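You operate a simulated robot arm through the tools that you are given. There is no shell and no other tool. Be economical: measure what you need, move in short steps, check, and stop when the job is done.

You run a simulated two-armed robot. Do the job below in one go: nothing can be reset, and whatever is moved stays where it is left.

## Task
Empty the white tray carton and fold all four walls flat.
Fine: the blue pad goes on its rest.

The check looks at the end state, three seconds after you hand in, the way a careful person would. Anything else that was tipped, shoved, dropped, spilled or broken makes it a failure. Flat cloth is picked up by pressing the open fingertips on it (5 to 10 N) and closing them slowly along it; thin cloth reads only 2 to 8 mm in the jaws.

## Robot
Two 7-joint arms with fingered hands on one trunk, on a base that drives. Base frame: it is fixed to the floor where the robot stands at the start and does not move with it; the origin is under the middle of the robot, x ahead of it, y to its left, z up; the surface under the hand at the start is at about z = 850. Lengths are in mm, angles in degrees, forces in N, time in s.
The left shoulder is at the start at [40, 170, 1171], the right one opposite. With the tool pointing down near the work surface each hand reaches from about 280 to 760 mm from the robot's upright axis, wherever it stands, measured 20 degrees to its own side. Places, roughly: back wall of the tray carton [400, -600, 900]; front wall of the tray carton [300, -600, 900]; left wall of the tray carton [300, -500, 900]; right wall of the tray carton [300, -700, 900]; top of the pad rest [500, 0, 900]. Payload 4 kg a hand.
The TCP of each hand is the grasp point between the finger pads, 26 mm short of the fingertips. In the tool frame z runs along the fingers and y along their closing line. Largest opening 132 mm; the body of the gripper starts 73 mm behind the TCP. The gripper is a hand of 4 fingers: y runs from the thumb to the fingers, the wrist lies at [0, 0, -224] in the tool frame, and closing takes about 1.5 s.
Orientation is told as [roll, pitch, yaw] about the base's x, y, z axes, in that order, counted from this pose: with the fingers straight down and closing along the base's y, the tool's x points along the base's -x, its y along +y and its z along -z.

## Interface
- The arms move only by the tool step_arm. It takes "left_commands", "right_commands" or both (then of equal length, played together; a hand with none holds still); each is a list of rows, each a list of 7 numbers: the opening, from 0 (shut) to 1 (fully open), then the shift along the base's x, y, z in mm, then the turn, a rotation vector about the base's x, y, z in degrees. In form: [[grip, x, y, z, ax, ay, az], ...]. A call has 1 to 8 rows; each row is the pose to reach, as a shift and turn from the pose commanded when the call began. A row lasts 0.2 s, in which the tool goes at most 50 mm and 8.6 degrees; a call with a longer step from one row to the next is refused whole, and so is a gripper value outside its range. Where a pose cannot be reached the arm comes as near as it can. A force on the tool above 40 N (or 10 N above the force at the start of the call, whichever is more), or a blocked arm, ends the call early, and 0.2 s more pass. The fingers move at their own pace (about 45 mm/s each) and stop on an object; they squeeze with about 25 N. The grip force told is the motor's: it shows also when the fingers shut on nothing. Time passes only in rows, and 0.2 s behind the last, so rows that repeat a pose let the fingers close. The reply holds the time, the measured pose of the TCP, the force on the tool along the base axes, the opening and the grip force, in the units named above and with some noise, with the torque about the TCP (base axes, N m) and any sound that the robot's microphone picked up, and new pictures: "views" is both (left out), scene, wrist or none (wrist: the cameras of the hands that moved).
- Cameras (640 x 400 px; columns grow to the right, rows downward): "scene" is now at [116, -38.5, 1338.6]; the picture's right is [-0.42, -0.91, 0.00], its down [-0.57, 0.26, -0.78] and it looks along [0.71, -0.33, -0.63] (base axes); focal length 272 px, centre (320, 200). "left" rides on the left gripper at [-68, 2, -97] in its tool frame; the picture's right is [-0.03, -1.00, 0.00], its down [0.82, -0.02, -0.58] and it looks along [0.58, -0.01, 0.82] (tool axes); focal length 270 px, centre (320, 200). "right" rides on the right gripper at [68, 2, -97] in its tool frame; the picture's right is [-0.03, 1.00, 0.00], its down [-0.82, -0.02, -0.58] and it looks along [-0.58, -0.01, 0.82] (tool axes); focal length 270 px, centre (320, 200). There is no depth. A picture from a camera that has moved, and an enlarged one, comes with that camera's place and axes in the base frame and with its lens.
- move_column(by): slides the trunk up (or, below 0, down) by that many mm; the arms and the scene camera ride with it, the base frame stays. It gives what a move gives, with no picture.
- steer(legs): drives the robot by 1 to 6 legs, each [ahead, turn to the left] in mm and degrees, along the robot's own axes; the way and the turn of a leg run together, so that a leg with both is an arc; at most 1500 mm and 180 degrees a leg. The arms and the cameras ride along, it lands a little off, and it stops where it bumps. It gives what a move gives, and a new picture of the scene camera.
- hand_shape(shape, hand): the hand has 4 fingers and takes this shape, open, in about a second: jaw (thumb against the fingers, like two jaws); tri (thumb and two fingers); tip (a fingertip pinch); poke (one finger out to press); point (the index stretched); flat (the hand flat); cup (the hand cupped); fist (a fist). The gripper value then closes the fingers along that shape, each until it touches; the sizes above hold for jaw. It gives what a move gives, with no picture.
- aim_head(pan, tilt): turns the head with the scene camera to pan (to the left, within 86 degrees either way) and tilt (down, from -29 to 69), counted from straight ahead of the robot. It gives what a move gives, and a new picture of the scene camera.
- zoom(camera, box): a new picture of the part [left, top, right, bottom] of that camera's present view, enlarged. No time passes.
- close_job(): hands the job in; it is judged then, once.

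Go step by step. Nothing tells you exact positions but the pictures and the camera data: compare them with the known pose of the tool, close in by small moves and look again before you grip or let go. The budget is 120 turns and 260 pictures, counting those below and the enlarged ones. Unless the task says otherwise, let go and move clear before handing in, and close with one line.

The tools are called after ">>>" as a command line: name --argument value ..., lists and objects as JSON in quotes. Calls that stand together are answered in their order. step_arm: Moves the arms, as the interface text tells. Its arguments: {"type":"object","properties":{"left_commands":{"type":"array","items":{"type":"array","items":{"type":"number"}}},"right_commands":{"type":"array","items":{"type":"array","items":{"type":"number"}}},"views":{"type":"string","enum":["both","scene","wrist","none"]}},"required":[]} The other tools are called the same way: move_column (by) slides the trunk up or down; hand_shape (shape, hand) gives the hand a shape; steer (legs) drives the base; aim_head (pan, tilt) turns the head that bears the scene camera; zoom (camera, box) takes an enlarged picture of a part of a camera's view; close_job () hands the job in.

At the start:

```text
t: 0.0
left_position: [532.4, -20.7, 1148.0]
left_tcp_rot: [0.1, -0.1, 0.4]
left_contact_force: [-0.7, -0.1, -0.3]
left_ft_torque: [-0.02, 0.03, -0.01]
left_grip_width: 131.8
left_finger_force: 0.1
left_shape: jaw
right_position: [262.8, -399.9, 1061.6]
right_tcp_rot: [0.0, 0.1, 0.4]
right_contact_force: [0.1, 0.0, 0.5]
right_ft_torque: [-0.01, 0.03, 0.0]
right_grip_width: 132.1
right_finger_force: 0.0
right_shape: jaw
trunk travel left (down, up): [-400.0, 355.0]
robot x, y, heading: [1.7, -0.5, 0.0]
head pan, tilt: [-24.7, 38.9]
```

scene: 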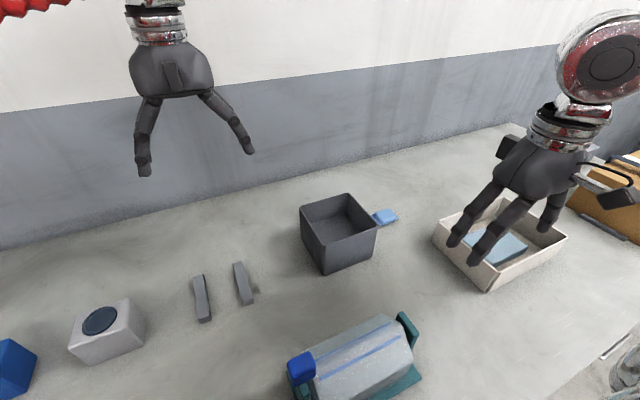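
right: 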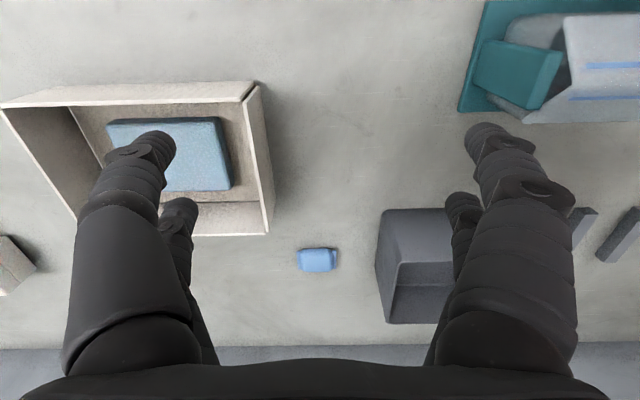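
left: 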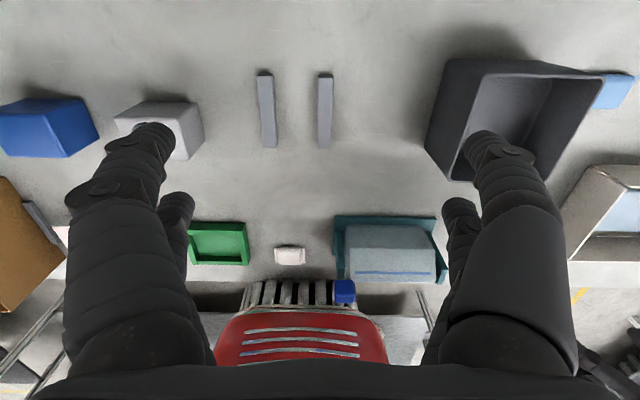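

I see the white tray with a blue pad in it at the right, and two grey bars (likely the pad rest) near [480, 5]. I'll look closer at both before moving.

>>> zoom --camera "scene" --box '[420, 180, 580, 300]'

>>> zoom --camera "right" --box '[0, 60, 340, 270]'

>>> zoom --camera "scene" --box '[60, 230, 300, 380]'

```text
3.33 times, centred on (500, 240) of scene
camera zoom: at [116.0, -38.5, 1338.6], right [-0.42, -0.91, 0.0], down [-0.57, 0.26, -0.78], along [0.71, -0.33, -0.63], focal length 907 px, centre (-280, 67)
```

zoom: 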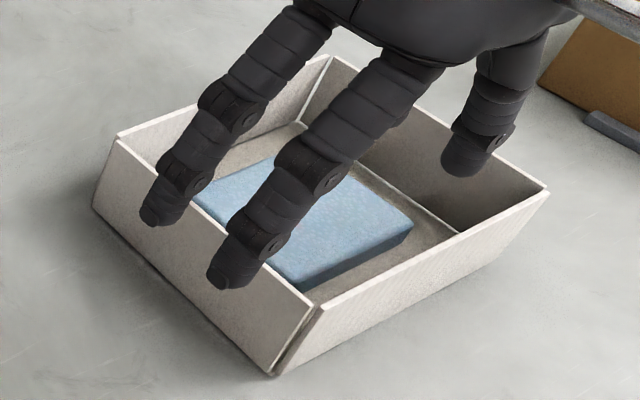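

```text
1.88 times, centred on (170, 165) of right
camera zoom: at [193.8, -397.1, 1156.4], right [0.02, 1.0, 0.0], down [0.82, -0.02, 0.58], along [0.58, -0.01, -0.82], focal length 509 px, centre (602, 266)
```

zoom: 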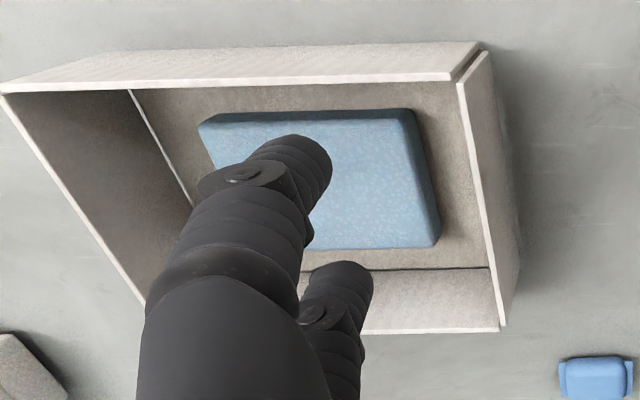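

```text
2.67 times, centred on (180, 305) of scene
camera zoom: at [116.0, -38.5, 1338.6], right [-0.42, -0.91, 0.0], down [-0.57, 0.26, -0.78], along [0.71, -0.33, -0.63], focal length 726 px, centre (693, -80)
```

zoom: 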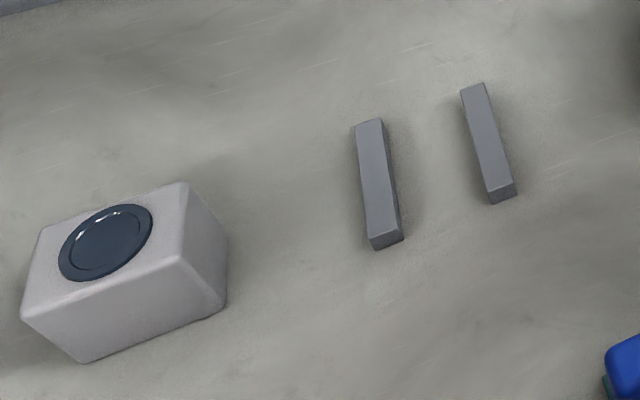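

The pad lies in the tray at about x 286–370, y −627…−505 (about 85×120×22), with the tray about 152×216 and walls about 65 high. The rest bars run along x at y≈44 and −35. I'll turn the right hand to close along x above the pad, and shift the left hand out of the way.

>>> step_arm --right_commands '[[1, 8, -20, 0, 0, 0, -8.5], [1, 16, -40, 0, 0, 0, -17], [1, 24, -60, 0, 0, 0, -25.5], [1, 32, -80, 0, 0, 0, -34], [1, 40, -100, 0, 0, 0, -42.5], [1, 48, -120, 0, 0, 0, -51], [1, 56, -140, 0, 0, 0, -59.5], [1, 65, -166, 0, 0, 0, -68]]' --left_commands '[[1, -12, 30, 0, 0, 0, 0], [1, -25, 60, 0, 0, 0, 0], [1, -40, 90, 0, 0, 0, 0], [1, -55, 120, 0, 0, 0, 0], [1, -70, 150, 0, 0, 0, 0], [1, -80, 180, 0, 0, 0, 0], [1, -90, 210, 0, 0, 0, 0], [1, -100, 240, 0, 0, 0, 0]]' --views "none"

>>> step_arm --right_commands '[[1, 0, 0, 0, 0, 0, -8], [1, 0, 0, 0, 0, 0, -16], [1, 0, 0, 0, 0, 0, -22.4], [1, 0, 0, 0, 0, 0, -22.4]]' --views "wrist"

>>> aim_head --pan -58 --tilt 38

```text
t: 1.8
left_position: [432.9, 217.8, 1149.5]
left_tcp_rot: [0.0, 0.0, 0.4]
left_contact_force: [-0.2, -0.2, -0.4]
left_ft_torque: [0.0, 0.04, -0.03]
left_grip_width: 132.0
left_finger_force: 0.0
left_shape: jaw
right_position: [327.8, -566.6, 1062.3]
right_tcp_rot: [0.0, 0.0, -67.8]
right_contact_force: [-0.2, -0.6, -1.0]
right_ft_torque: [-0.02, -0.02, -0.01]
right_grip_width: 131.6
right_finger_force: 0.0
right_shape: jaw
trunk travel left (down, up): [-400.0, 355.0]
robot x, y, heading: [-1.4, 0.7, -0.1]
head pan, tilt: [-24.7, 38.9]
```

```text
t: 2.8
left_position: [433.5, 218.6, 1150.0]
left_tcp_rot: [0.1, 0.0, 0.5]
left_contact_force: [-1.0, 0.3, -0.3]
left_ft_torque: [-0.04, -0.01, 0.01]
left_grip_width: 131.8
left_finger_force: 0.1
left_shape: jaw
right_position: [328.7, -565.3, 1061.3]
right_tcp_rot: [0.0, 0.1, -90.1]
right_contact_force: [-0.5, 0.6, -0.6]
right_ft_torque: [0.0, 0.03, -0.01]
right_grip_width: 132.0
right_finger_force: 0.1
right_shape: jaw
trunk travel left (down, up): [-400.0, 355.0]
robot x, y, heading: [-0.1, -0.1, 0.1]
head pan, tilt: [-24.7, 38.9]
camera right: at [329.4, -496.4, 1157.5], right [1.0, -0.03, 0.0], down [-0.02, -0.82, 0.58], along [-0.02, -0.58, -0.82], focal length 270 px, centre (320, 200)
```

right: 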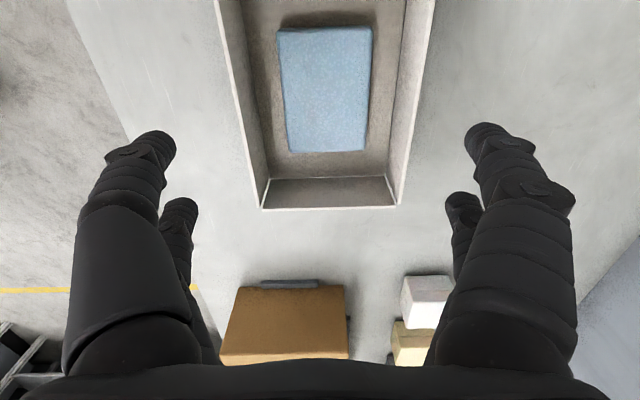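

```text
t: 3.8
left_position: [434.1, 218.7, 1149.1]
left_tcp_rot: [0.0, 0.0, 0.3]
left_contact_force: [0.7, -0.6, 0.8]
left_ft_torque: [-0.02, -0.05, 0.0]
left_grip_width: 131.8
left_finger_force: 0.0
left_shape: jaw
right_position: [326.3, -565.2, 1061.2]
right_tcp_rot: [0.0, 0.0, -89.9]
right_contact_force: [0.3, 0.0, -0.5]
right_ft_torque: [0.01, 0.01, -0.01]
right_grip_width: 132.0
right_finger_force: 0.0
right_shape: jaw
trunk travel left (down, up): [-400.0, 355.0]
robot x, y, heading: [-0.3, 0.7, 0.1]
head pan, tilt: [-58.0, 38.0]
camera scene: at [83.9, -75.7, 1339.9], right [-0.85, -0.53, 0.0], down [-0.33, 0.52, -0.79], along [0.42, -0.67, -0.62], focal length 272 px, centre (320, 200)
```

scene: 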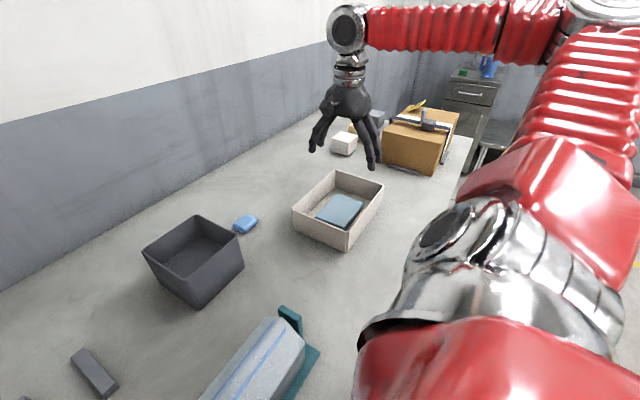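

The pad centre is about [333, −569] and the tray centre is at x≈333. I'll narrow to about 106 mm, lower most of the way and check.

>>> step_arm --right_commands '[[0.8, 5, -4, -20, 0, 0, 0], [0.8, 5, -4, -50, 0, 0, 0], [0.8, 5, -4, -80, 0, 0, 0], [0.8, 5, -4, -110, 0, 0, 0], [0.8, 5, -4, -125, 0, 0, 0], [0.8, 5, -4, -135, 0, 0, 0], [0.8, 5, -4, -135, 0, 0, 0]]' --views "both"

>>> zoom --camera "scene" --box '[270, 120, 430, 260]'

```text
t: 5.4
left_position: [433.0, 217.5, 1148.7]
left_tcp_rot: [0.0, -0.1, 0.4]
left_contact_force: [0.1, 0.4, 0.6]
left_ft_torque: [0.0, 0.0, 0.02]
left_grip_width: 131.9
left_finger_force: 0.0
left_shape: jaw
right_position: [332.1, -569.0, 925.3]
right_tcp_rot: [0.0, 0.0, -90.0]
right_contact_force: [0.6, -0.5, 1.3]
right_ft_torque: [-0.04, 0.02, 0.01]
right_grip_width: 105.8
right_finger_force: 0.2
right_shape: jaw
trunk travel left (down, up): [-400.0, 355.0]
robot x, y, heading: [-2.4, -2.8, -0.0]
head pan, tilt: [-58.0, 38.0]
camera scene: at [83.7, -75.7, 1339.9], right [-0.85, -0.53, 0.0], down [-0.33, 0.52, -0.79], along [0.42, -0.67, -0.62], focal length 272 px, centre (320, 200)
camera right: at [334.4, -499.7, 1020.3], right [1.0, -0.03, 0.0], down [-0.02, -0.82, 0.58], along [-0.02, -0.58, -0.82], focal length 270 px, centre (320, 200)
```

scene: 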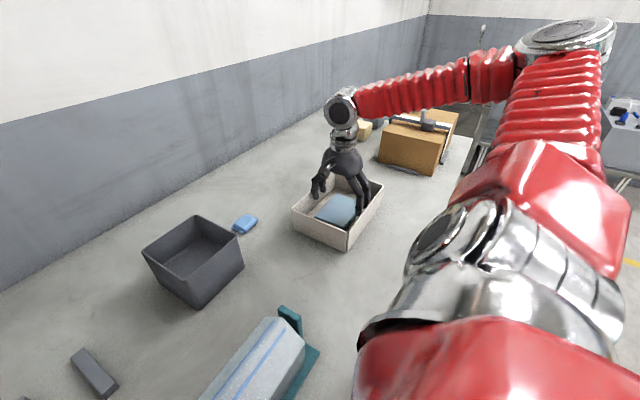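
right: 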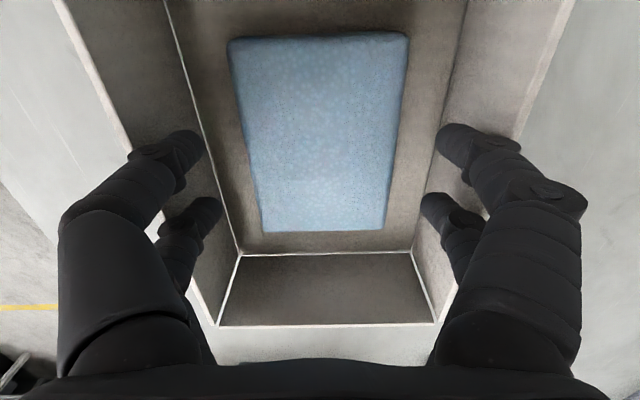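

```text
2.86 times, centred on (350, 190) of scene
camera zoom: at [83.7, -75.7, 1339.9], right [-0.85, -0.53, 0.0], down [-0.33, 0.52, -0.79], along [0.42, -0.67, -0.62], focal length 778 px, centre (234, 229)
```

zoom: 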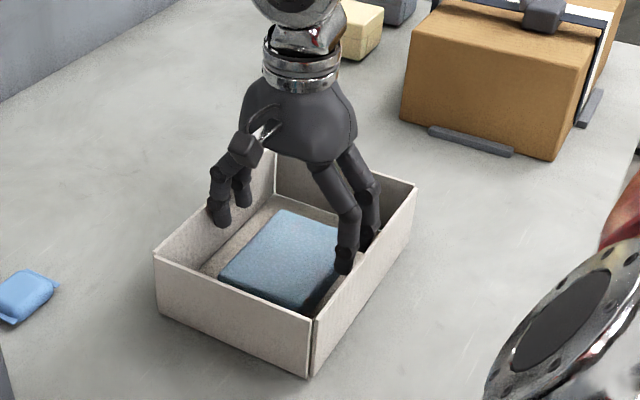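

Fingers are inside the walls on both sides of the pad; I lower the rest of the way and close.

>>> step_arm --right_commands '[[0.8, 0, 0, -15, 0, 0, 0], [0.8, 0, 0, -30, 0, 0, 0], [0.8, 0, 0, -38, 0, 0, 0], [0.7, 0, 0, -38, 0, 0, 0], [0.6, 0, 0, -38, 0, 0, 0], [0.6, 0, 0, -38, 0, 0, 0], [0.55, 0, 0, -38, 0, 0, 0], [0.55, 0, 0, -38, 0, 0, 0]]' --views "wrist"

```text
t: 7.2
left_position: [434.1, 217.9, 1148.2]
left_tcp_rot: [-0.1, 0.0, 0.4]
left_contact_force: [0.6, 0.2, 0.0]
left_ft_torque: [-0.03, -0.03, -0.01]
left_grip_width: 132.2
left_finger_force: 0.1
left_shape: jaw
right_position: [333.3, -567.6, 888.7]
right_tcp_rot: [0.0, 0.0, -90.0]
right_contact_force: [-0.3, 1.3, -0.3]
right_ft_torque: [0.01, 0.05, 0.0]
right_grip_width: 82.4
right_finger_force: 24.8
right_shape: jaw
trunk travel left (down, up): [-400.0, 355.0]
robot x, y, heading: [2.2, -1.8, 0.0]
head pan, tilt: [-58.0, 38.0]
camera right: at [334.7, -499.3, 985.0], right [1.0, -0.03, 0.0], down [-0.02, -0.82, 0.58], along [-0.02, -0.58, -0.82], focal length 270 px, centre (320, 200)
```

right: 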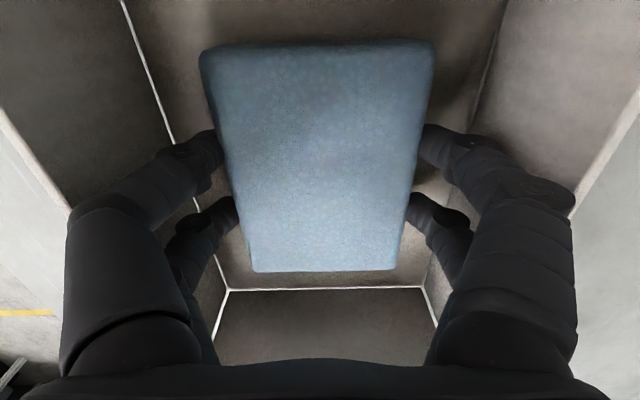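

The pad is gripped at 82 mm. I lift it straight up and check.

>>> step_arm --right_commands '[[0.5, 0, 0, 0, 0, 0, 0], [0.5, 0, 0, 15, 0, 0, 0], [0.5, 0, 0, 40, 0, 0, 0], [0.5, 0, 0, 75, 0, 0, 0], [0.5, 0, 0, 115, 0, 0, 0], [0.5, 0, 0, 150, 0, 0, 0], [0.5, 0, 0, 165, 0, 0, 0]]' --views "both"

```text
t: 8.8
left_position: [433.9, 218.0, 1149.5]
left_tcp_rot: [0.0, 0.0, 0.4]
left_contact_force: [-0.2, 0.2, 0.1]
left_ft_torque: [0.0, 0.01, 0.04]
left_grip_width: 131.8
left_finger_force: 0.1
left_shape: jaw
right_position: [333.3, -568.8, 1054.8]
right_tcp_rot: [-0.1, 0.0, -89.9]
right_contact_force: [0.7, 0.3, -0.2]
right_ft_torque: [0.03, -0.02, 0.02]
right_grip_width: 82.1
right_finger_force: 24.6
right_shape: jaw
trunk travel left (down, up): [-400.0, 355.0]
robot x, y, heading: [-2.0, 0.6, 0.2]
head pan, tilt: [-58.0, 38.0]
camera scene: at [83.8, -75.8, 1339.9], right [-0.85, -0.53, 0.0], down [-0.33, 0.52, -0.79], along [0.42, -0.67, -0.62], focal length 272 px, centre (320, 200)
camera right: at [334.4, -499.5, 1150.0], right [1.0, -0.03, 0.0], down [-0.02, -0.82, 0.58], along [-0.02, -0.58, -0.82], focal length 270 px, centre (320, 200)
```

scene: 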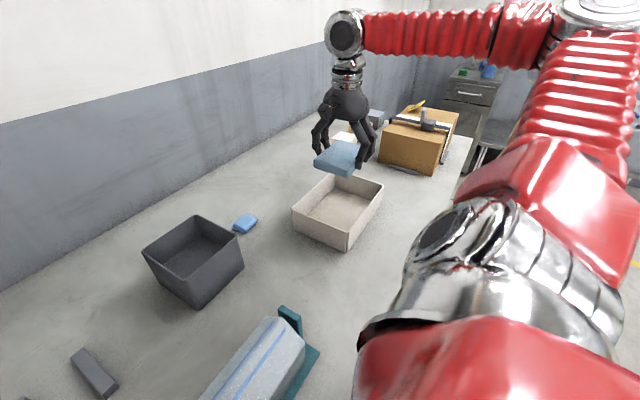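
right: 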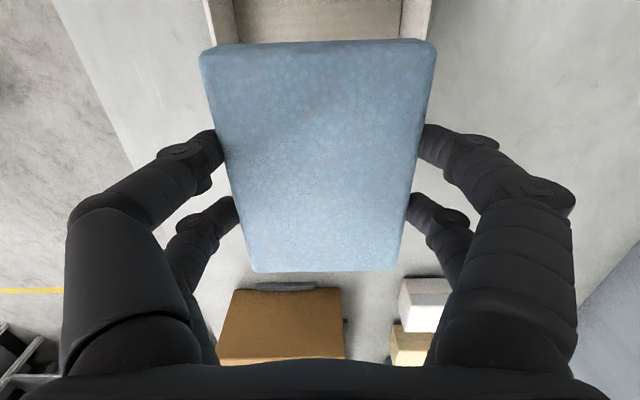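

Pad held level. Now I carry it at height toward the rest, with the pad kept in the same orientation (long side along y).

>>> step_arm --right_commands '[[0.5, 10, 40, 5, 0, 0, 0], [0.5, 22, 85, 5, 0, 0, 0], [0.5, 34, 130, 5, 0, 0, 0], [0.5, 46, 175, 5, 0, 0, 0], [0.5, 58, 220, 5, 0, 0, 0], [0.5, 70, 265, 5, 0, 0, 0], [0.5, 80, 310, 5, 0, 0, 0], [0.5, 90, 350, 5, 0, 0, 0]]' --left_commands '[[1, 0, 8, 0, 0, 0, 0], [1, 0, 16, 0, 0, 0, 0], [1, 0, 24, 0, 0, 0, 0], [1, 0, 32, 0, 0, 0, 0], [1, -5, 45, 0, 0, 0, 0], [1, -10, 60, 0, 0, 0, 0], [1, -15, 75, 0, 0, 0, 0], [1, -20, 90, 0, 0, 0, 0]]' --views "none"

>>> aim_head --pan -5 --tilt 42

```text
t: 10.6
left_position: [412.5, 310.4, 1147.5]
left_tcp_rot: [-0.1, -0.1, 0.2]
left_contact_force: [0.5, 0.5, 0.3]
left_ft_torque: [-0.01, 0.0, 0.02]
left_grip_width: 131.8
left_finger_force: 0.0
left_shape: jaw
right_position: [421.4, -216.2, 1058.6]
right_tcp_rot: [-0.1, 0.0, -90.0]
right_contact_force: [0.7, 0.3, 0.0]
right_ft_torque: [0.01, 0.0, 0.0]
right_grip_width: 82.0
right_finger_force: 25.5
right_shape: jaw
trunk travel left (down, up): [-400.0, 355.0]
robot x, y, heading: [1.6, -1.9, -0.2]
head pan, tilt: [-58.0, 38.0]
```

```text
t: 11.8
left_position: [413.0, 309.6, 1147.4]
left_tcp_rot: [-0.1, 0.0, 0.4]
left_contact_force: [-0.2, 0.3, 0.0]
left_ft_torque: [0.02, 0.0, 0.0]
left_grip_width: 131.8
left_finger_force: 0.1
left_shape: jaw
right_position: [420.4, -218.9, 1057.7]
right_tcp_rot: [0.0, 0.0, -90.0]
right_contact_force: [0.3, 0.5, -0.7]
right_ft_torque: [-0.03, 0.01, 0.03]
right_grip_width: 82.0
right_finger_force: 24.8
right_shape: jaw
trunk travel left (down, up): [-400.0, 355.0]
robot x, y, heading: [-0.2, 1.4, 0.0]
head pan, tilt: [-5.0, 42.0]
camera scene: at [121.6, -9.8, 1333.9], right [-0.09, -1.0, 0.0], down [-0.67, 0.06, -0.74], along [0.74, -0.07, -0.67], focal length 272 px, centre (320, 200)
```

scene: 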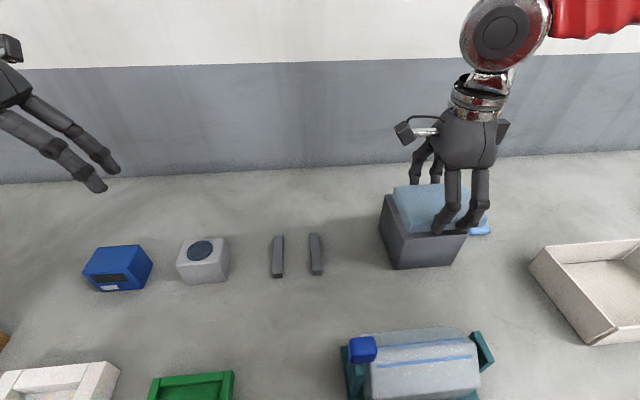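

The rest is clear in view. I zoom to measure the bars.

>>> zoom --camera "scene" --box '[240, 215, 360, 290]'

```text
5.33 times, centred on (300, 252) of scene
camera zoom: at [121.6, -9.8, 1333.9], right [-0.09, -1.0, 0.0], down [-0.67, 0.06, -0.74], along [0.74, -0.07, -0.67], focal length 1452 px, centre (427, -80)
```

zoom: 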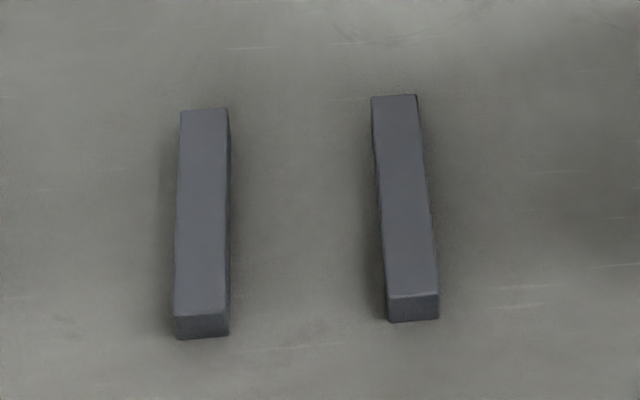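

Rest centre comes to about [480, 5.5], bar tops at z≈866. I carry the pad over it, still high.

>>> step_arm --right_commands '[[0.5, 10, 40, 0, 0, 0, 0], [0.5, 22, 85, 0, 0, 0, 0], [0.5, 34, 130, 0, 0, 0, 0], [0.5, 46, 175, 0, 0, 0, 0], [0.5, 56, 210, 0, 0, 0, 0], [0.5, 59, 226, 0, 0, 0, 0], [0.5, 59, 226, -30, 0, 0, 0], [0.5, 59, 226, -60, 0, 0, 0]]' --views "both"

```text
t: 13.6
left_position: [414.2, 309.4, 1147.9]
left_tcp_rot: [0.0, 0.0, 0.4]
left_contact_force: [0.0, 0.4, -0.3]
left_ft_torque: [-0.01, -0.04, -0.01]
left_grip_width: 132.1
left_finger_force: 0.1
left_shape: jaw
right_position: [445.7, -103.7, 1009.5]
right_tcp_rot: [0.0, 0.3, -90.1]
right_contact_force: [-0.4, -0.1, -0.9]
right_ft_torque: [0.0, -0.01, 0.01]
right_grip_width: 82.1
right_finger_force: 24.7
right_shape: jaw
right hand out of reach, approached as far as the arm can: row 3, 4, 5, 6, 7, 8
trunk travel left (down, up): [-400.0, 355.0]
robot x, y, heading: [1.1, -1.0, 0.0]
head pan, tilt: [-5.0, 42.0]
camera scene: at [122.1, -10.0, 1333.8], right [-0.09, -1.0, 0.0], down [-0.67, 0.06, -0.74], along [0.74, -0.06, -0.67], focal length 272 px, centre (320, 200)
camera right: at [448.4, -35.1, 1105.5], right [1.0, -0.03, 0.0], down [-0.02, -0.82, 0.57], along [-0.01, -0.57, -0.82], focal length 270 px, centre (320, 200)
```

scene: 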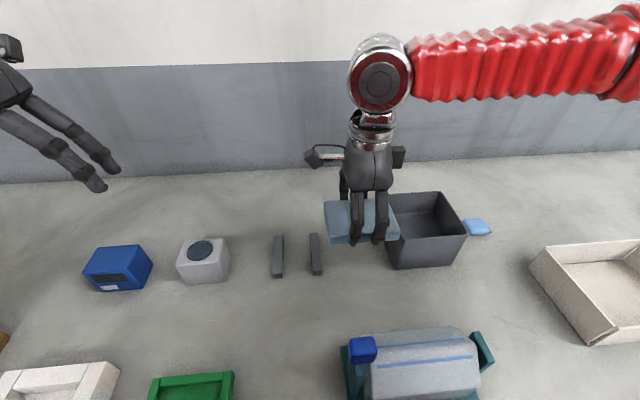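
right: 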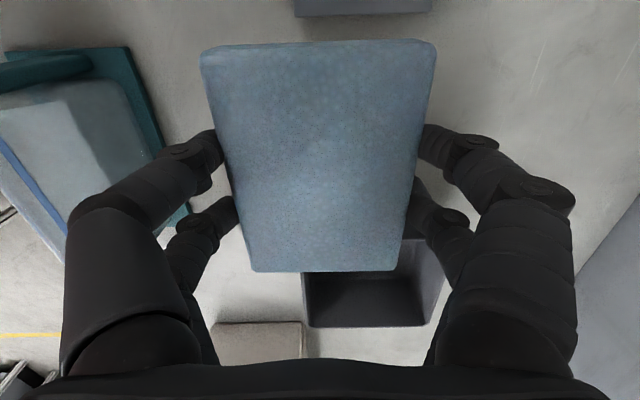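

The wrist can't reach with this yaw. I back off, lift, and then turn the hand the other way (yaw +90, the pad looks the same).

>>> step_arm --right_commands '[[0.5, -10, -30, 20, 0, 0, 0], [0.5, -20, -70, 40, 0, 0, 0], [0.5, -30, -110, 60, 0, 0, 0], [0.5, -30, -110, 60, 0, 0, 8], [0.5, -30, -110, 60, 0, 0, 16], [0.5, -30, -110, 60, 0, 0, 24]]' --views "none"

```text
t: 15.0
left_position: [413.0, 309.5, 1147.6]
left_tcp_rot: [0.0, 0.0, 0.4]
left_contact_force: [-0.1, -0.8, 0.8]
left_ft_torque: [-0.01, 0.02, -0.04]
left_grip_width: 131.9
left_finger_force: 0.0
left_shape: jaw
right_position: [414.4, -211.4, 1071.7]
right_tcp_rot: [0.0, 0.0, -65.8]
right_contact_force: [0.2, 0.0, -0.3]
right_ft_torque: [0.03, -0.01, -0.01]
right_grip_width: 82.4
right_finger_force: 24.9
right_shape: jaw
trunk travel left (down, up): [-400.0, 355.0]
robot x, y, heading: [2.1, -0.6, 0.1]
head pan, tilt: [-5.0, 42.0]
```

Clear. I continue the turn to +90 while moving toward the rest.

>>> step_arm --right_commands '[[0.5, 0, 0, 0, 0, 0, 8.5], [0.5, 5, 10, 0, 0, 0, 17], [0.5, 10, 25, 0, 0, 0, 25.5], [0.5, 15, 40, 0, 0, 0, 34], [0.5, 20, 55, 0, 0, 0, 42.5], [0.5, 25, 70, 0, 0, 0, 51], [0.5, 30, 85, 0, 0, 0, 59.5], [0.5, 35, 100, 0, 0, 0, 68]]' --views "none"

>>> step_arm --right_commands '[[0.5, 4, 15, 0, 0, 0, 8.5], [0.5, 8, 30, 0, 0, 0, 17], [0.5, 12, 45, 0, 0, 0, 25.5], [0.5, 16, 60, 0, 0, 0, 34], [0.5, 20, 75, 0, 0, 0, 42.5], [0.5, 24, 90, 0, 0, 0, 51], [0.5, 28, 105, 0, 0, 0, 59.5], [0.5, 31, 118, 0, 0, 0, 68]]' --views "none"

>>> step_arm --right_commands '[[0.5, 0, 0, 0, 0, 0, 8], [0.5, 0, 0, 0, 0, 0, 16], [0.5, 0, 0, 0, 0, 0, 19.8], [0.5, 0, 0, 0, 0, 0, 19.8]]' --views "both"

```text
t: 16.8
left_position: [414.8, 309.5, 1147.2]
left_tcp_rot: [0.0, 0.1, 0.5]
left_contact_force: [0.6, -0.4, -1.4]
left_ft_torque: [0.0, 0.01, 0.0]
left_grip_width: 131.8
left_finger_force: 0.1
left_shape: jaw
right_position: [448.4, -111.2, 1070.9]
right_tcp_rot: [0.0, 0.1, 2.1]
right_contact_force: [-0.1, -0.2, -1.1]
right_ft_torque: [-0.01, -0.01, 0.02]
right_grip_width: 82.0
right_finger_force: 25.0
right_shape: jaw
trunk travel left (down, up): [-400.0, 355.0]
robot x, y, heading: [0.9, -1.4, -0.2]
head pan, tilt: [-5.0, 42.0]
```

```text
t: 18.6
left_position: [414.6, 307.9, 1146.5]
left_tcp_rot: [0.0, 0.1, 0.4]
left_contact_force: [0.1, -0.7, -0.4]
left_ft_torque: [-0.01, 0.0, 0.02]
left_grip_width: 131.8
left_finger_force: 0.1
left_shape: jaw
right_position: [430.7, -100.1, 1098.1]
right_tcp_rot: [0.1, 0.0, 69.2]
right_contact_force: [0.2, -0.6, -0.7]
right_ft_torque: [0.06, 0.02, 0.01]
right_grip_width: 82.3
right_finger_force: 25.1
right_shape: jaw
right hand out of reach, approached as far as the arm can: row 1, 2, 3, 4, 5, 6, 7, 8
trunk travel left (down, up): [-400.0, 355.0]
robot x, y, heading: [-0.3, 1.8, 0.0]
head pan, tilt: [-5.0, 42.0]
```

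```text
t: 19.6
left_position: [413.3, 310.5, 1147.7]
left_tcp_rot: [0.1, 0.0, 0.4]
left_contact_force: [-0.2, 0.3, -0.2]
left_ft_torque: [-0.02, 0.0, 0.02]
left_grip_width: 131.9
left_finger_force: 0.1
left_shape: jaw
right_position: [428.4, -99.3, 1103.0]
right_tcp_rot: [0.0, -0.1, 89.9]
right_contact_force: [0.1, -1.1, -0.6]
right_ft_torque: [0.02, 0.01, -0.01]
right_grip_width: 81.9
right_finger_force: 24.8
right_shape: jaw
trunk travel left (down, up): [-400.0, 355.0]
robot x, y, heading: [1.5, -1.2, -0.0]
head pan, tilt: [-5.0, 42.0]
camera scene: at [121.1, -9.7, 1334.0], right [-0.09, -1.0, 0.0], down [-0.67, 0.06, -0.74], along [0.74, -0.06, -0.67], focal length 272 px, centre (320, 200)
camera right: at [425.9, -167.9, 1198.8], right [-1.0, 0.03, 0.0], down [0.02, 0.81, 0.58], along [0.02, 0.58, -0.82], focal length 270 px, centre (320, 200)
```

scene: 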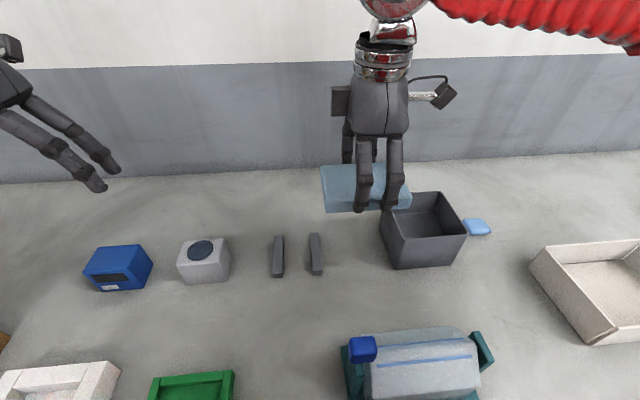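
right: 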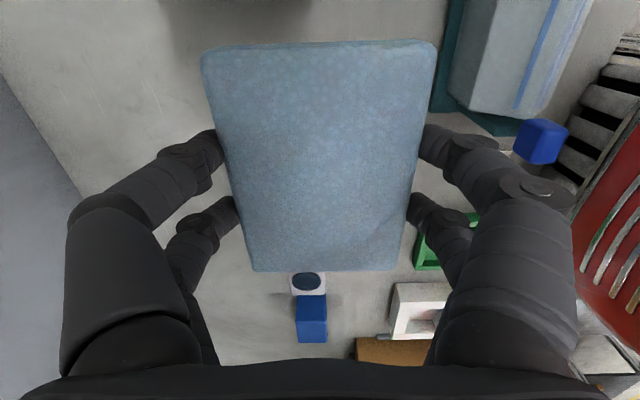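

The right arm can't cross the midline that far, so I'll turn the base left. First I look left to make sure the arms swing free.

>>> aim_head --pan 65 --tilt 30

```text
t: 21.0
left_position: [412.9, 309.2, 1147.4]
left_tcp_rot: [-0.1, 0.1, 0.4]
left_contact_force: [1.0, -0.4, 0.3]
left_ft_torque: [0.0, -0.04, 0.01]
left_grip_width: 131.9
left_finger_force: 0.1
left_shape: jaw
right_position: [428.9, -99.8, 1102.9]
right_tcp_rot: [0.0, -0.1, 89.8]
right_contact_force: [-0.2, -0.3, -0.4]
right_ft_torque: [-0.02, 0.04, 0.01]
right_grip_width: 82.3
right_finger_force: 24.9
right_shape: jaw
trunk travel left (down, up): [-400.0, 355.0]
robot x, y, heading: [-2.3, 2.3, -0.4]
head pan, tilt: [65.0, 30.0]
camera scene: at [76.7, 79.4, 1352.2], right [0.91, -0.42, 0.0], down [-0.21, -0.45, -0.87], along [0.37, 0.78, -0.5], focal length 272 px, centre (320, 200)
```

scene: 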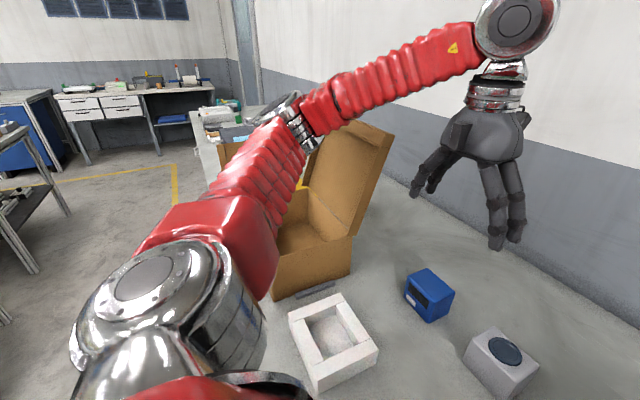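

An open brown carton with a raised lid stands at the left (y>500). I retract the left hand inward and turn the base only 25°, which should bring the rest into the right arm's reach.

>>> step_arm --left_commands '[[1, -12, -14, 10, 0, 0, 0], [1, -24, -28, 20, 0, 0, 0], [1, -36, -42, 30, 0, 0, 0], [1, -48, -56, 40, 0, 0, 0], [1, -60, -70, 50, 0, 0, 0], [1, -72, -84, 60, 0, 0, 0], [1, -84, -98, 60, 0, 0, 0], [1, -90, -110, 60, 0, 0, 0]]' --views "scene"

```text
t: 22.8
left_position: [324.1, 197.4, 1208.1]
left_tcp_rot: [0.1, 0.1, 0.4]
left_contact_force: [-1.0, -0.3, 0.3]
left_ft_torque: [-0.01, 0.0, 0.01]
left_grip_width: 131.9
left_finger_force: 0.1
left_shape: jaw
right_position: [428.2, -101.3, 1103.3]
right_tcp_rot: [0.0, -0.1, 89.9]
right_contact_force: [-0.5, 0.0, -0.6]
right_ft_torque: [0.0, 0.01, 0.02]
right_grip_width: 81.9
right_finger_force: 24.7
right_shape: jaw
trunk travel left (down, up): [-400.0, 355.0]
robot x, y, heading: [-0.6, 0.9, -0.1]
head pan, tilt: [65.0, 30.0]
camera scene: at [76.8, 79.1, 1352.2], right [0.91, -0.42, 0.0], down [-0.21, -0.45, -0.87], along [0.37, 0.79, -0.5], focal length 272 px, centre (320, 200)
```

scene: 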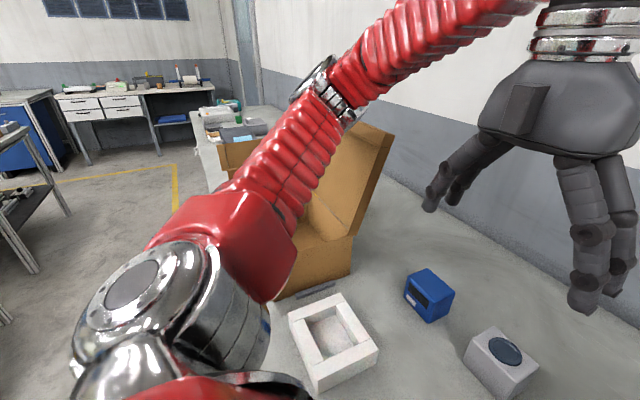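

The left arm is clear of the carton. I turn the base 25° left.

>>> steer --legs '[[0, 25]]'

>>> aim_head --pan -28 --tilt 42

```text
t: 24.1
left_position: [266.3, 264.5, 1210.6]
left_tcp_rot: [0.0, -0.4, 13.8]
left_contact_force: [-1.2, 0.0, -0.7]
left_ft_torque: [-0.03, -0.03, 0.03]
left_grip_width: 131.8
left_finger_force: 0.0
left_shape: jaw
right_position: [441.3, -6.7, 1079.7]
right_tcp_rot: [3.4, -5.6, 99.3]
right_contact_force: [-0.9, 0.3, 0.9]
right_ft_torque: [0.01, -0.04, -0.03]
right_grip_width: 81.7
right_finger_force: 25.4
right_shape: jaw
trunk travel left (down, up): [-400.0, 355.0]
robot x, y, heading: [-0.5, -16.2, 13.5]
head pan, tilt: [65.0, 30.0]
stopped in leg 1: the force on the tool passed its limit at 89 N (the readings are from after the stop); the commanded pose is now the measured one
camera scene: at [54.5, 82.2, 1352.5], right [0.98, -0.2, 0.0], down [-0.1, -0.49, -0.87], along [0.17, 0.85, -0.5], focal length 272 px, centre (320, 200)
```

scene: 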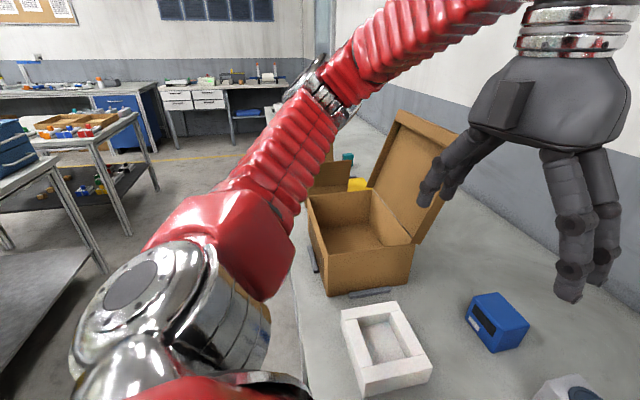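

```text
t: 25.8
left_position: [268.7, 264.3, 1209.9]
left_tcp_rot: [-0.1, -0.2, 13.9]
left_contact_force: [-0.3, -0.2, 0.5]
left_ft_torque: [0.03, 0.0, 0.01]
left_grip_width: 131.6
left_finger_force: 0.1
left_shape: jaw
right_position: [444.0, -8.7, 1078.6]
right_tcp_rot: [3.6, -5.7, 99.2]
right_contact_force: [-0.4, 0.9, -0.5]
right_ft_torque: [0.04, 0.0, 0.01]
right_grip_width: 81.5
right_finger_force: 24.8
right_shape: jaw
trunk travel left (down, up): [-400.0, 355.0]
robot x, y, heading: [-0.6, -12.9, 13.5]
head pan, tilt: [-28.0, 42.0]
camera scene: at [120.3, -27.7, 1333.9], right [-0.25, -0.97, 0.0], down [-0.65, 0.17, -0.74], along [0.72, -0.19, -0.67], focal length 272 px, centre (320, 200)
```

scene: 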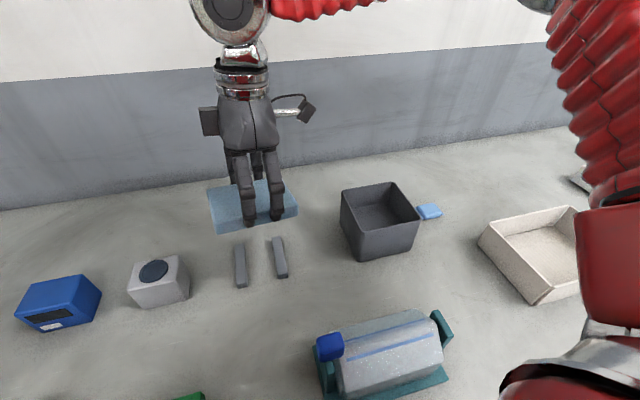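

The turn stopped at 13.5° because something pushed the right arm. I look at the right arm to find what it touched.

>>> aim_head --pan -40 --tilt 5

```text
t: 26.9
left_position: [269.4, 263.4, 1210.2]
left_tcp_rot: [0.1, -0.2, 13.9]
left_contact_force: [0.4, -0.8, -0.6]
left_ft_torque: [0.0, -0.02, 0.01]
left_grip_width: 131.8
left_finger_force: 0.0
left_shape: jaw
right_position: [443.3, -7.8, 1078.4]
right_tcp_rot: [3.6, -5.6, 99.2]
right_contact_force: [-0.3, 0.0, -0.5]
right_ft_torque: [-0.01, 0.02, 0.01]
right_grip_width: 81.6
right_finger_force: 25.4
right_shape: jaw
trunk travel left (down, up): [-400.0, 355.0]
robot x, y, heading: [6.5, -14.4, 13.3]
head pan, tilt: [-40.0, 5.0]
camera scene: at [121.5, -47.7, 1392.6], right [-0.45, -0.89, 0.0], down [-0.08, 0.04, -1.0], along [0.89, -0.45, -0.09], focal length 272 px, centre (320, 200)
```

scene: 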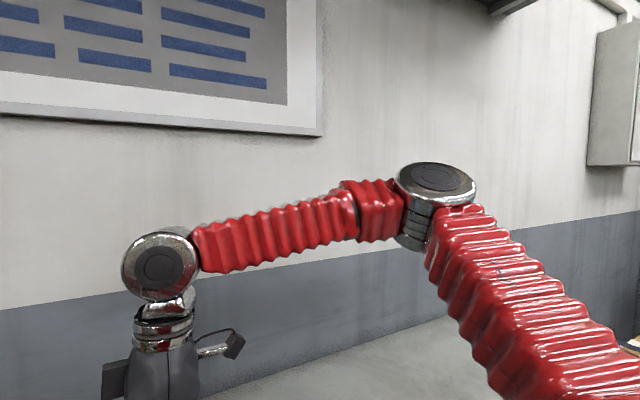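

Nothing visibly touches; the arm had been at its joint limit. I move the right hand away from that limit, level the pad and see whether forces stay clean.

>>> step_arm --right_commands '[[0.5, 0, -20, 5, -1, -1, 0], [0.5, 0, -40, 10, -2, -2, 0], [0.5, 0, -65, 15, -3.5, -3, 0], [0.5, 0, -90, 20, -4.95, -4.45, 0], [0.5, 0, -120, 20, -4.95, -4.45, 0], [0.5, 0, -120, 20, -4.95, -4.45, 0]]' --views "wrist"

>>> aim_head --pan -25 --tilt 45

```text
t: 28.3
left_position: [268.8, 265.1, 1209.5]
left_tcp_rot: [0.0, -0.1, 13.9]
left_contact_force: [-0.3, -0.2, 0.3]
left_ft_torque: [-0.01, 0.02, -0.01]
left_grip_width: 132.2
left_finger_force: 0.0
left_shape: jaw
right_position: [444.6, -127.7, 1098.8]
right_tcp_rot: [0.1, 0.1, 99.3]
right_contact_force: [-0.3, 0.3, 0.0]
right_ft_torque: [0.0, 0.03, 0.02]
right_grip_width: 81.6
right_finger_force: 25.3
right_shape: jaw
trunk travel left (down, up): [-400.0, 355.0]
robot x, y, heading: [3.9, -11.4, 13.0]
head pan, tilt: [-40.0, 5.0]
camera right: at [454.4, -194.9, 1194.5], right [-0.99, -0.14, 0.0], down [-0.11, 0.81, 0.58], along [-0.08, 0.57, -0.82], focal length 270 px, centre (320, 200)
```

right: 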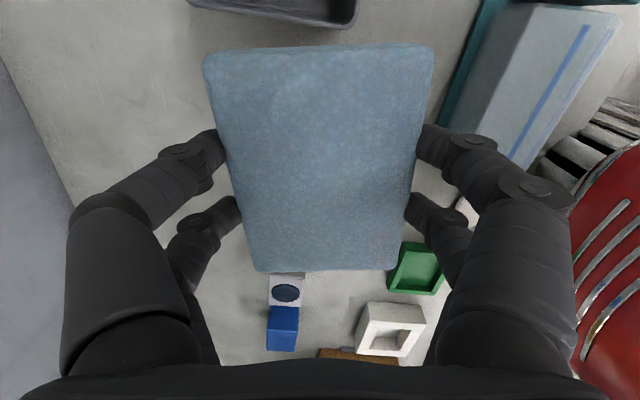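

```text
t: 29.3
left_position: [269.1, 263.9, 1208.6]
left_tcp_rot: [0.0, -0.2, 13.9]
left_contact_force: [-0.3, -0.7, -0.1]
left_ft_torque: [0.0, 0.02, 0.02]
left_grip_width: 132.0
left_finger_force: 0.1
left_shape: jaw
right_position: [444.6, -128.1, 1099.2]
right_tcp_rot: [0.0, -0.1, 99.2]
right_contact_force: [-0.6, -0.2, -0.3]
right_ft_torque: [0.0, -0.01, -0.02]
right_grip_width: 81.4
right_finger_force: 25.1
right_shape: jaw
trunk travel left (down, up): [-400.0, 355.0]
robot x, y, heading: [2.1, -14.2, 13.6]
head pan, tilt: [-25.0, 45.0]
camera scene: at [119.0, -23.0, 1329.7], right [-0.2, -0.98, 0.0], down [-0.69, 0.14, -0.71], along [0.69, -0.14, -0.71], focal length 272 px, centre (320, 200)
```

scene: 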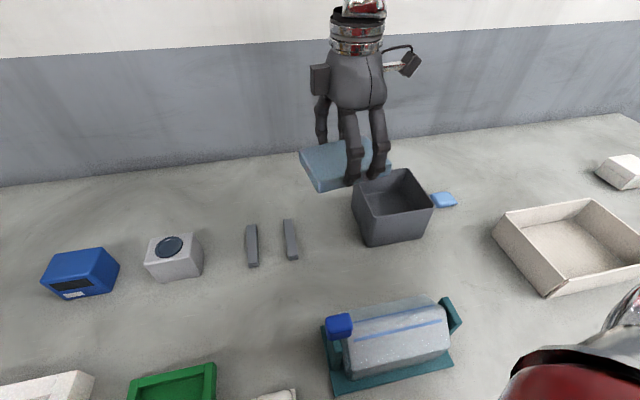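

The arm moves freely and the pad is level again. I try the rest of the turn in a small step.

>>> steer --legs '[[0, 6]]'

```text
t: 30.4
left_position: [234.6, 284.1, 1210.4]
left_tcp_rot: [-0.2, -0.3, 18.8]
left_contact_force: [1.0, -0.6, 0.1]
left_ft_torque: [-0.01, 0.0, 0.01]
left_grip_width: 131.6
left_finger_force: 0.1
left_shape: jaw
right_position: [445.5, -91.5, 1099.4]
right_tcp_rot: [-0.1, 0.1, 104.4]
right_contact_force: [0.8, -0.2, -1.1]
right_ft_torque: [-0.01, 0.02, 0.02]
right_grip_width: 81.6
right_finger_force: 24.6
right_shape: jaw
trunk travel left (down, up): [-400.0, 355.0]
robot x, y, heading: [-7.6, -12.7, 16.7]
head pan, tilt: [-25.0, 45.0]
stopped in leg 1: the robot was blocked; the commanded pose is now the measured one
camera scene: at [110.0, -18.2, 1329.6], right [-0.14, -0.99, 0.0], down [-0.7, 0.1, -0.71], along [0.7, -0.1, -0.71], focal length 272 px, centre (320, 200)
```

scene: 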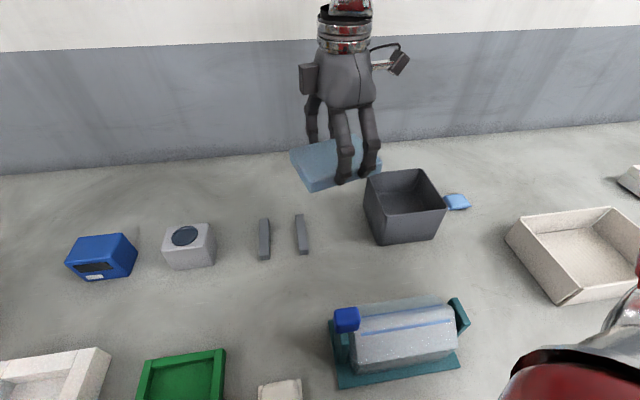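

The base corner touches the counter. I back off 70 mm and then turn further.

>>> steer --legs '[[-80, 0], [0, 14]]'

```text
t: 32.4
left_position: [73.4, 310.2, 1211.1]
left_tcp_rot: [-0.1, -0.3, 33.2]
left_contact_force: [0.6, 0.8, -0.2]
left_ft_torque: [0.0, 0.03, -0.01]
left_grip_width: 131.7
left_finger_force: 0.0
left_shape: jaw
right_position: [372.5, -1.9, 1098.9]
right_tcp_rot: [0.0, -0.2, 118.7]
right_contact_force: [0.5, -1.1, -0.2]
right_ft_torque: [0.03, 0.0, 0.0]
right_grip_width: 81.7
right_finger_force: 25.3
right_shape: jaw
trunk travel left (down, up): [-400.0, 355.0]
robot x, y, heading: [-81.0, -51.6, 31.3]
head pan, tilt: [-25.0, 45.0]
camera scene: at [35.9, -25.7, 1329.6], right [0.11, -0.99, 0.0], down [-0.7, -0.08, -0.71], along [0.7, 0.07, -0.71], focal length 272 px, centre (320, 200)
```

scene: 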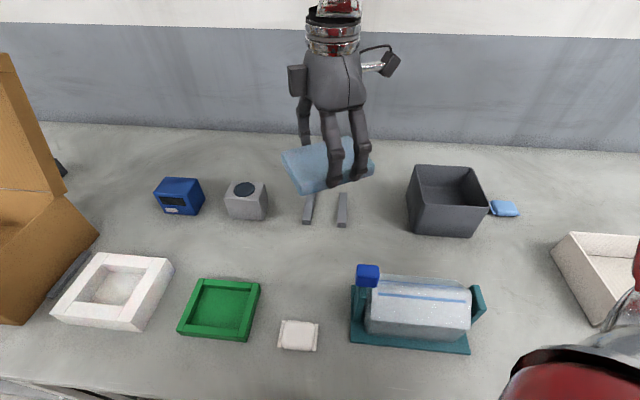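

Heading is now about 32° and the rest lies at about −26° from the robot, a good place for the right arm. I move over it and square the yaw to 90.

>>> step_arm --right_commands '[[0.5, 20, 2, 0, 0, 0, -7], [0.5, 45, 4, 0, 0, 0, -14], [0.5, 70, 6, 0, 0, 0, -21], [0.5, 95, 8, 0, 0, 0, -28], [0.5, 107, 9, -20, 0, 0, -28.7], [0.5, 107, 9, -50, 0, 0, -28.7], [0.5, 107, 9, -80, 0, 0, -28.7], [0.5, 107, 9, -110, 0, 0, -28.7]]' --views "both"

```text
t: 34.2
left_position: [75.6, 310.8, 1210.8]
left_tcp_rot: [-0.1, -0.2, 33.2]
left_contact_force: [0.2, -0.2, -0.1]
left_ft_torque: [0.01, 0.01, 0.03]
left_grip_width: 132.1
left_finger_force: 0.1
left_shape: jaw
right_position: [477.8, 9.2, 988.6]
right_tcp_rot: [-0.2, 0.1, 90.1]
right_contact_force: [-0.1, -0.4, -0.5]
right_ft_torque: [-0.02, 0.02, 0.02]
right_grip_width: 81.4
right_finger_force: 24.9
right_shape: jaw
trunk travel left (down, up): [-400.0, 355.0]
robot x, y, heading: [-77.8, -50.5, 31.0]
head pan, tilt: [-25.0, 45.0]
camera scene: at [36.1, -25.1, 1329.5], right [0.11, -0.99, 0.0], down [-0.7, -0.08, -0.71], along [0.7, 0.07, -0.71], focal length 272 px, centre (320, 200)
camera right: at [475.5, -58.3, 1084.7], right [-1.0, 0.02, 0.0], down [0.02, 0.82, 0.58], along [0.01, 0.58, -0.82], focal length 270 px, centre (320, 200)
```

scene: 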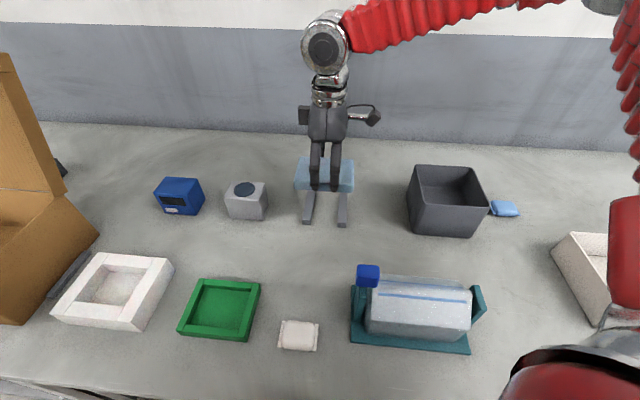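
right: 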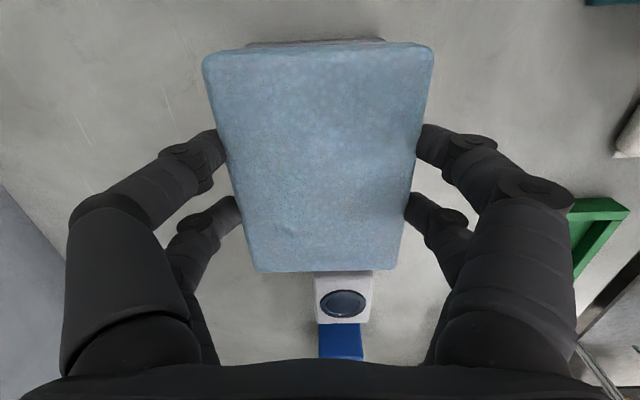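

Aligned over the bars. I shift slightly and lower to just above.

>>> step_arm --right_commands '[[0.5, 2, -5, -20, 0, 0, 0], [0.5, 2, -5, -45, 0, 0, 0], [0.5, 2, -5, -62, 0, 0, 0], [0.5, 2, -5, -70, 0, 0, 0], [0.5, 2, -5, -70, 0, 0, 0]]' --views "none"

>>> zoom --camera "scene" --box '[260, 130, 400, 240]'

```text
t: 35.4
left_position: [74.1, 309.7, 1210.2]
left_tcp_rot: [0.0, -0.2, 33.2]
left_contact_force: [-0.5, -0.1, 0.0]
left_ft_torque: [0.0, 0.01, 0.01]
left_grip_width: 131.9
left_finger_force: 0.1
left_shape: jaw
right_position: [478.7, 1.5, 920.4]
right_tcp_rot: [0.0, -0.1, 90.2]
right_contact_force: [0.1, -0.1, -0.5]
right_ft_torque: [0.03, -0.04, 0.05]
right_grip_width: 81.7
right_finger_force: 24.8
right_shape: jaw
trunk travel left (down, up): [-400.0, 355.0]
robot x, y, heading: [-80.1, -54.3, 30.9]
head pan, tilt: [-25.0, 45.0]
```

```text
3.64 times, centred on (330, 185) of scene
camera zoom: at [35.7, -25.4, 1329.6], right [0.11, -0.99, 0.0], down [-0.7, -0.08, -0.71], along [0.7, 0.07, -0.71], focal length 990 px, centre (284, 254)
```

zoom: 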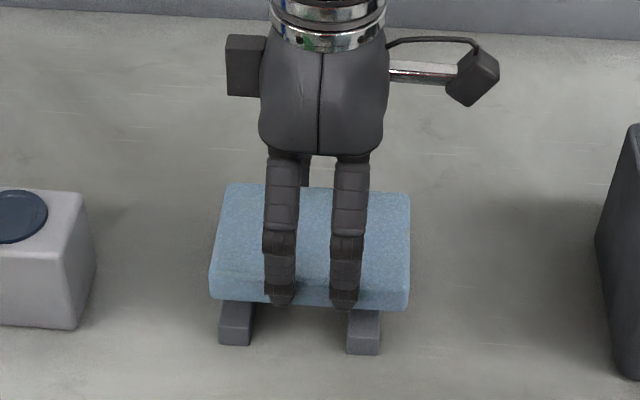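

The pad sits about 6 mm too far right of centre; I correct that and lower gently to touch.

>>> step_arm --right_commands '[[0.5, 0, 5, -4, 0, 0, 0], [0.5, 0, 6, -8, 0, 0, 0], [0.5, 0, 6, -12, 0, 0, 0], [0.5, 0, 6, -14, 0, 0, 0], [0.5, 0, 6, -14, 0, 0, 0]]' --views "none"

>>> zoom --camera "scene" --box '[260, 130, 400, 240]'

```text
t: 36.6
left_position: [73.3, 309.8, 1210.5]
left_tcp_rot: [-0.1, -0.3, 33.2]
left_contact_force: [-0.2, -0.2, 0.1]
left_ft_torque: [0.02, 0.01, 0.0]
left_grip_width: 132.1
left_finger_force: 0.0
left_shape: jaw
right_position: [479.2, 8.6, 906.2]
right_tcp_rot: [0.0, 0.0, 90.1]
right_contact_force: [-0.6, 0.5, -0.6]
right_ft_torque: [0.01, 0.0, -0.02]
right_grip_width: 81.6
right_finger_force: 25.5
right_shape: jaw
trunk travel left (down, up): [-400.0, 355.0]
robot x, y, heading: [-78.0, -51.7, 31.1]
head pan, tilt: [-25.0, 45.0]
```

```text
3.64 times, centred on (330, 185) of scene
camera zoom: at [35.8, -25.4, 1329.6], right [0.11, -0.99, 0.0], down [-0.7, -0.08, -0.71], along [0.7, 0.07, -0.71], focal length 990 px, centre (284, 254)
```

zoom: 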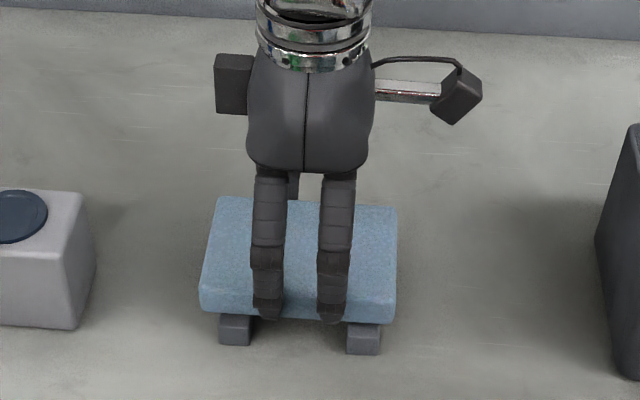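

Centred now; I lower in 2 mm steps until it touches.

>>> step_arm --right_commands '[[0.5, 0, 0, -1.5, 0, 0, 0], [0.5, 0, 0, -3, 0, 0, 0], [0.5, 0, 0, -3, 0, 0, 0]]' --views "none"

```text
t: 37.4
left_position: [74.2, 309.7, 1209.5]
left_tcp_rot: [-0.1, -0.4, 33.3]
left_contact_force: [-0.4, -0.2, -0.7]
left_ft_torque: [0.03, -0.02, 0.01]
left_grip_width: 132.0
left_finger_force: 0.1
left_shape: jaw
right_position: [479.2, 9.7, 903.3]
right_tcp_rot: [0.0, 0.0, 90.2]
right_contact_force: [-0.4, -0.1, 0.7]
right_ft_torque: [-0.02, -0.06, 0.02]
right_grip_width: 81.3
right_finger_force: 24.6
right_shape: jaw
trunk travel left (down, up): [-400.0, 355.0]
robot x, y, heading: [-80.6, -55.4, 30.9]
head pan, tilt: [-25.0, 45.0]
```

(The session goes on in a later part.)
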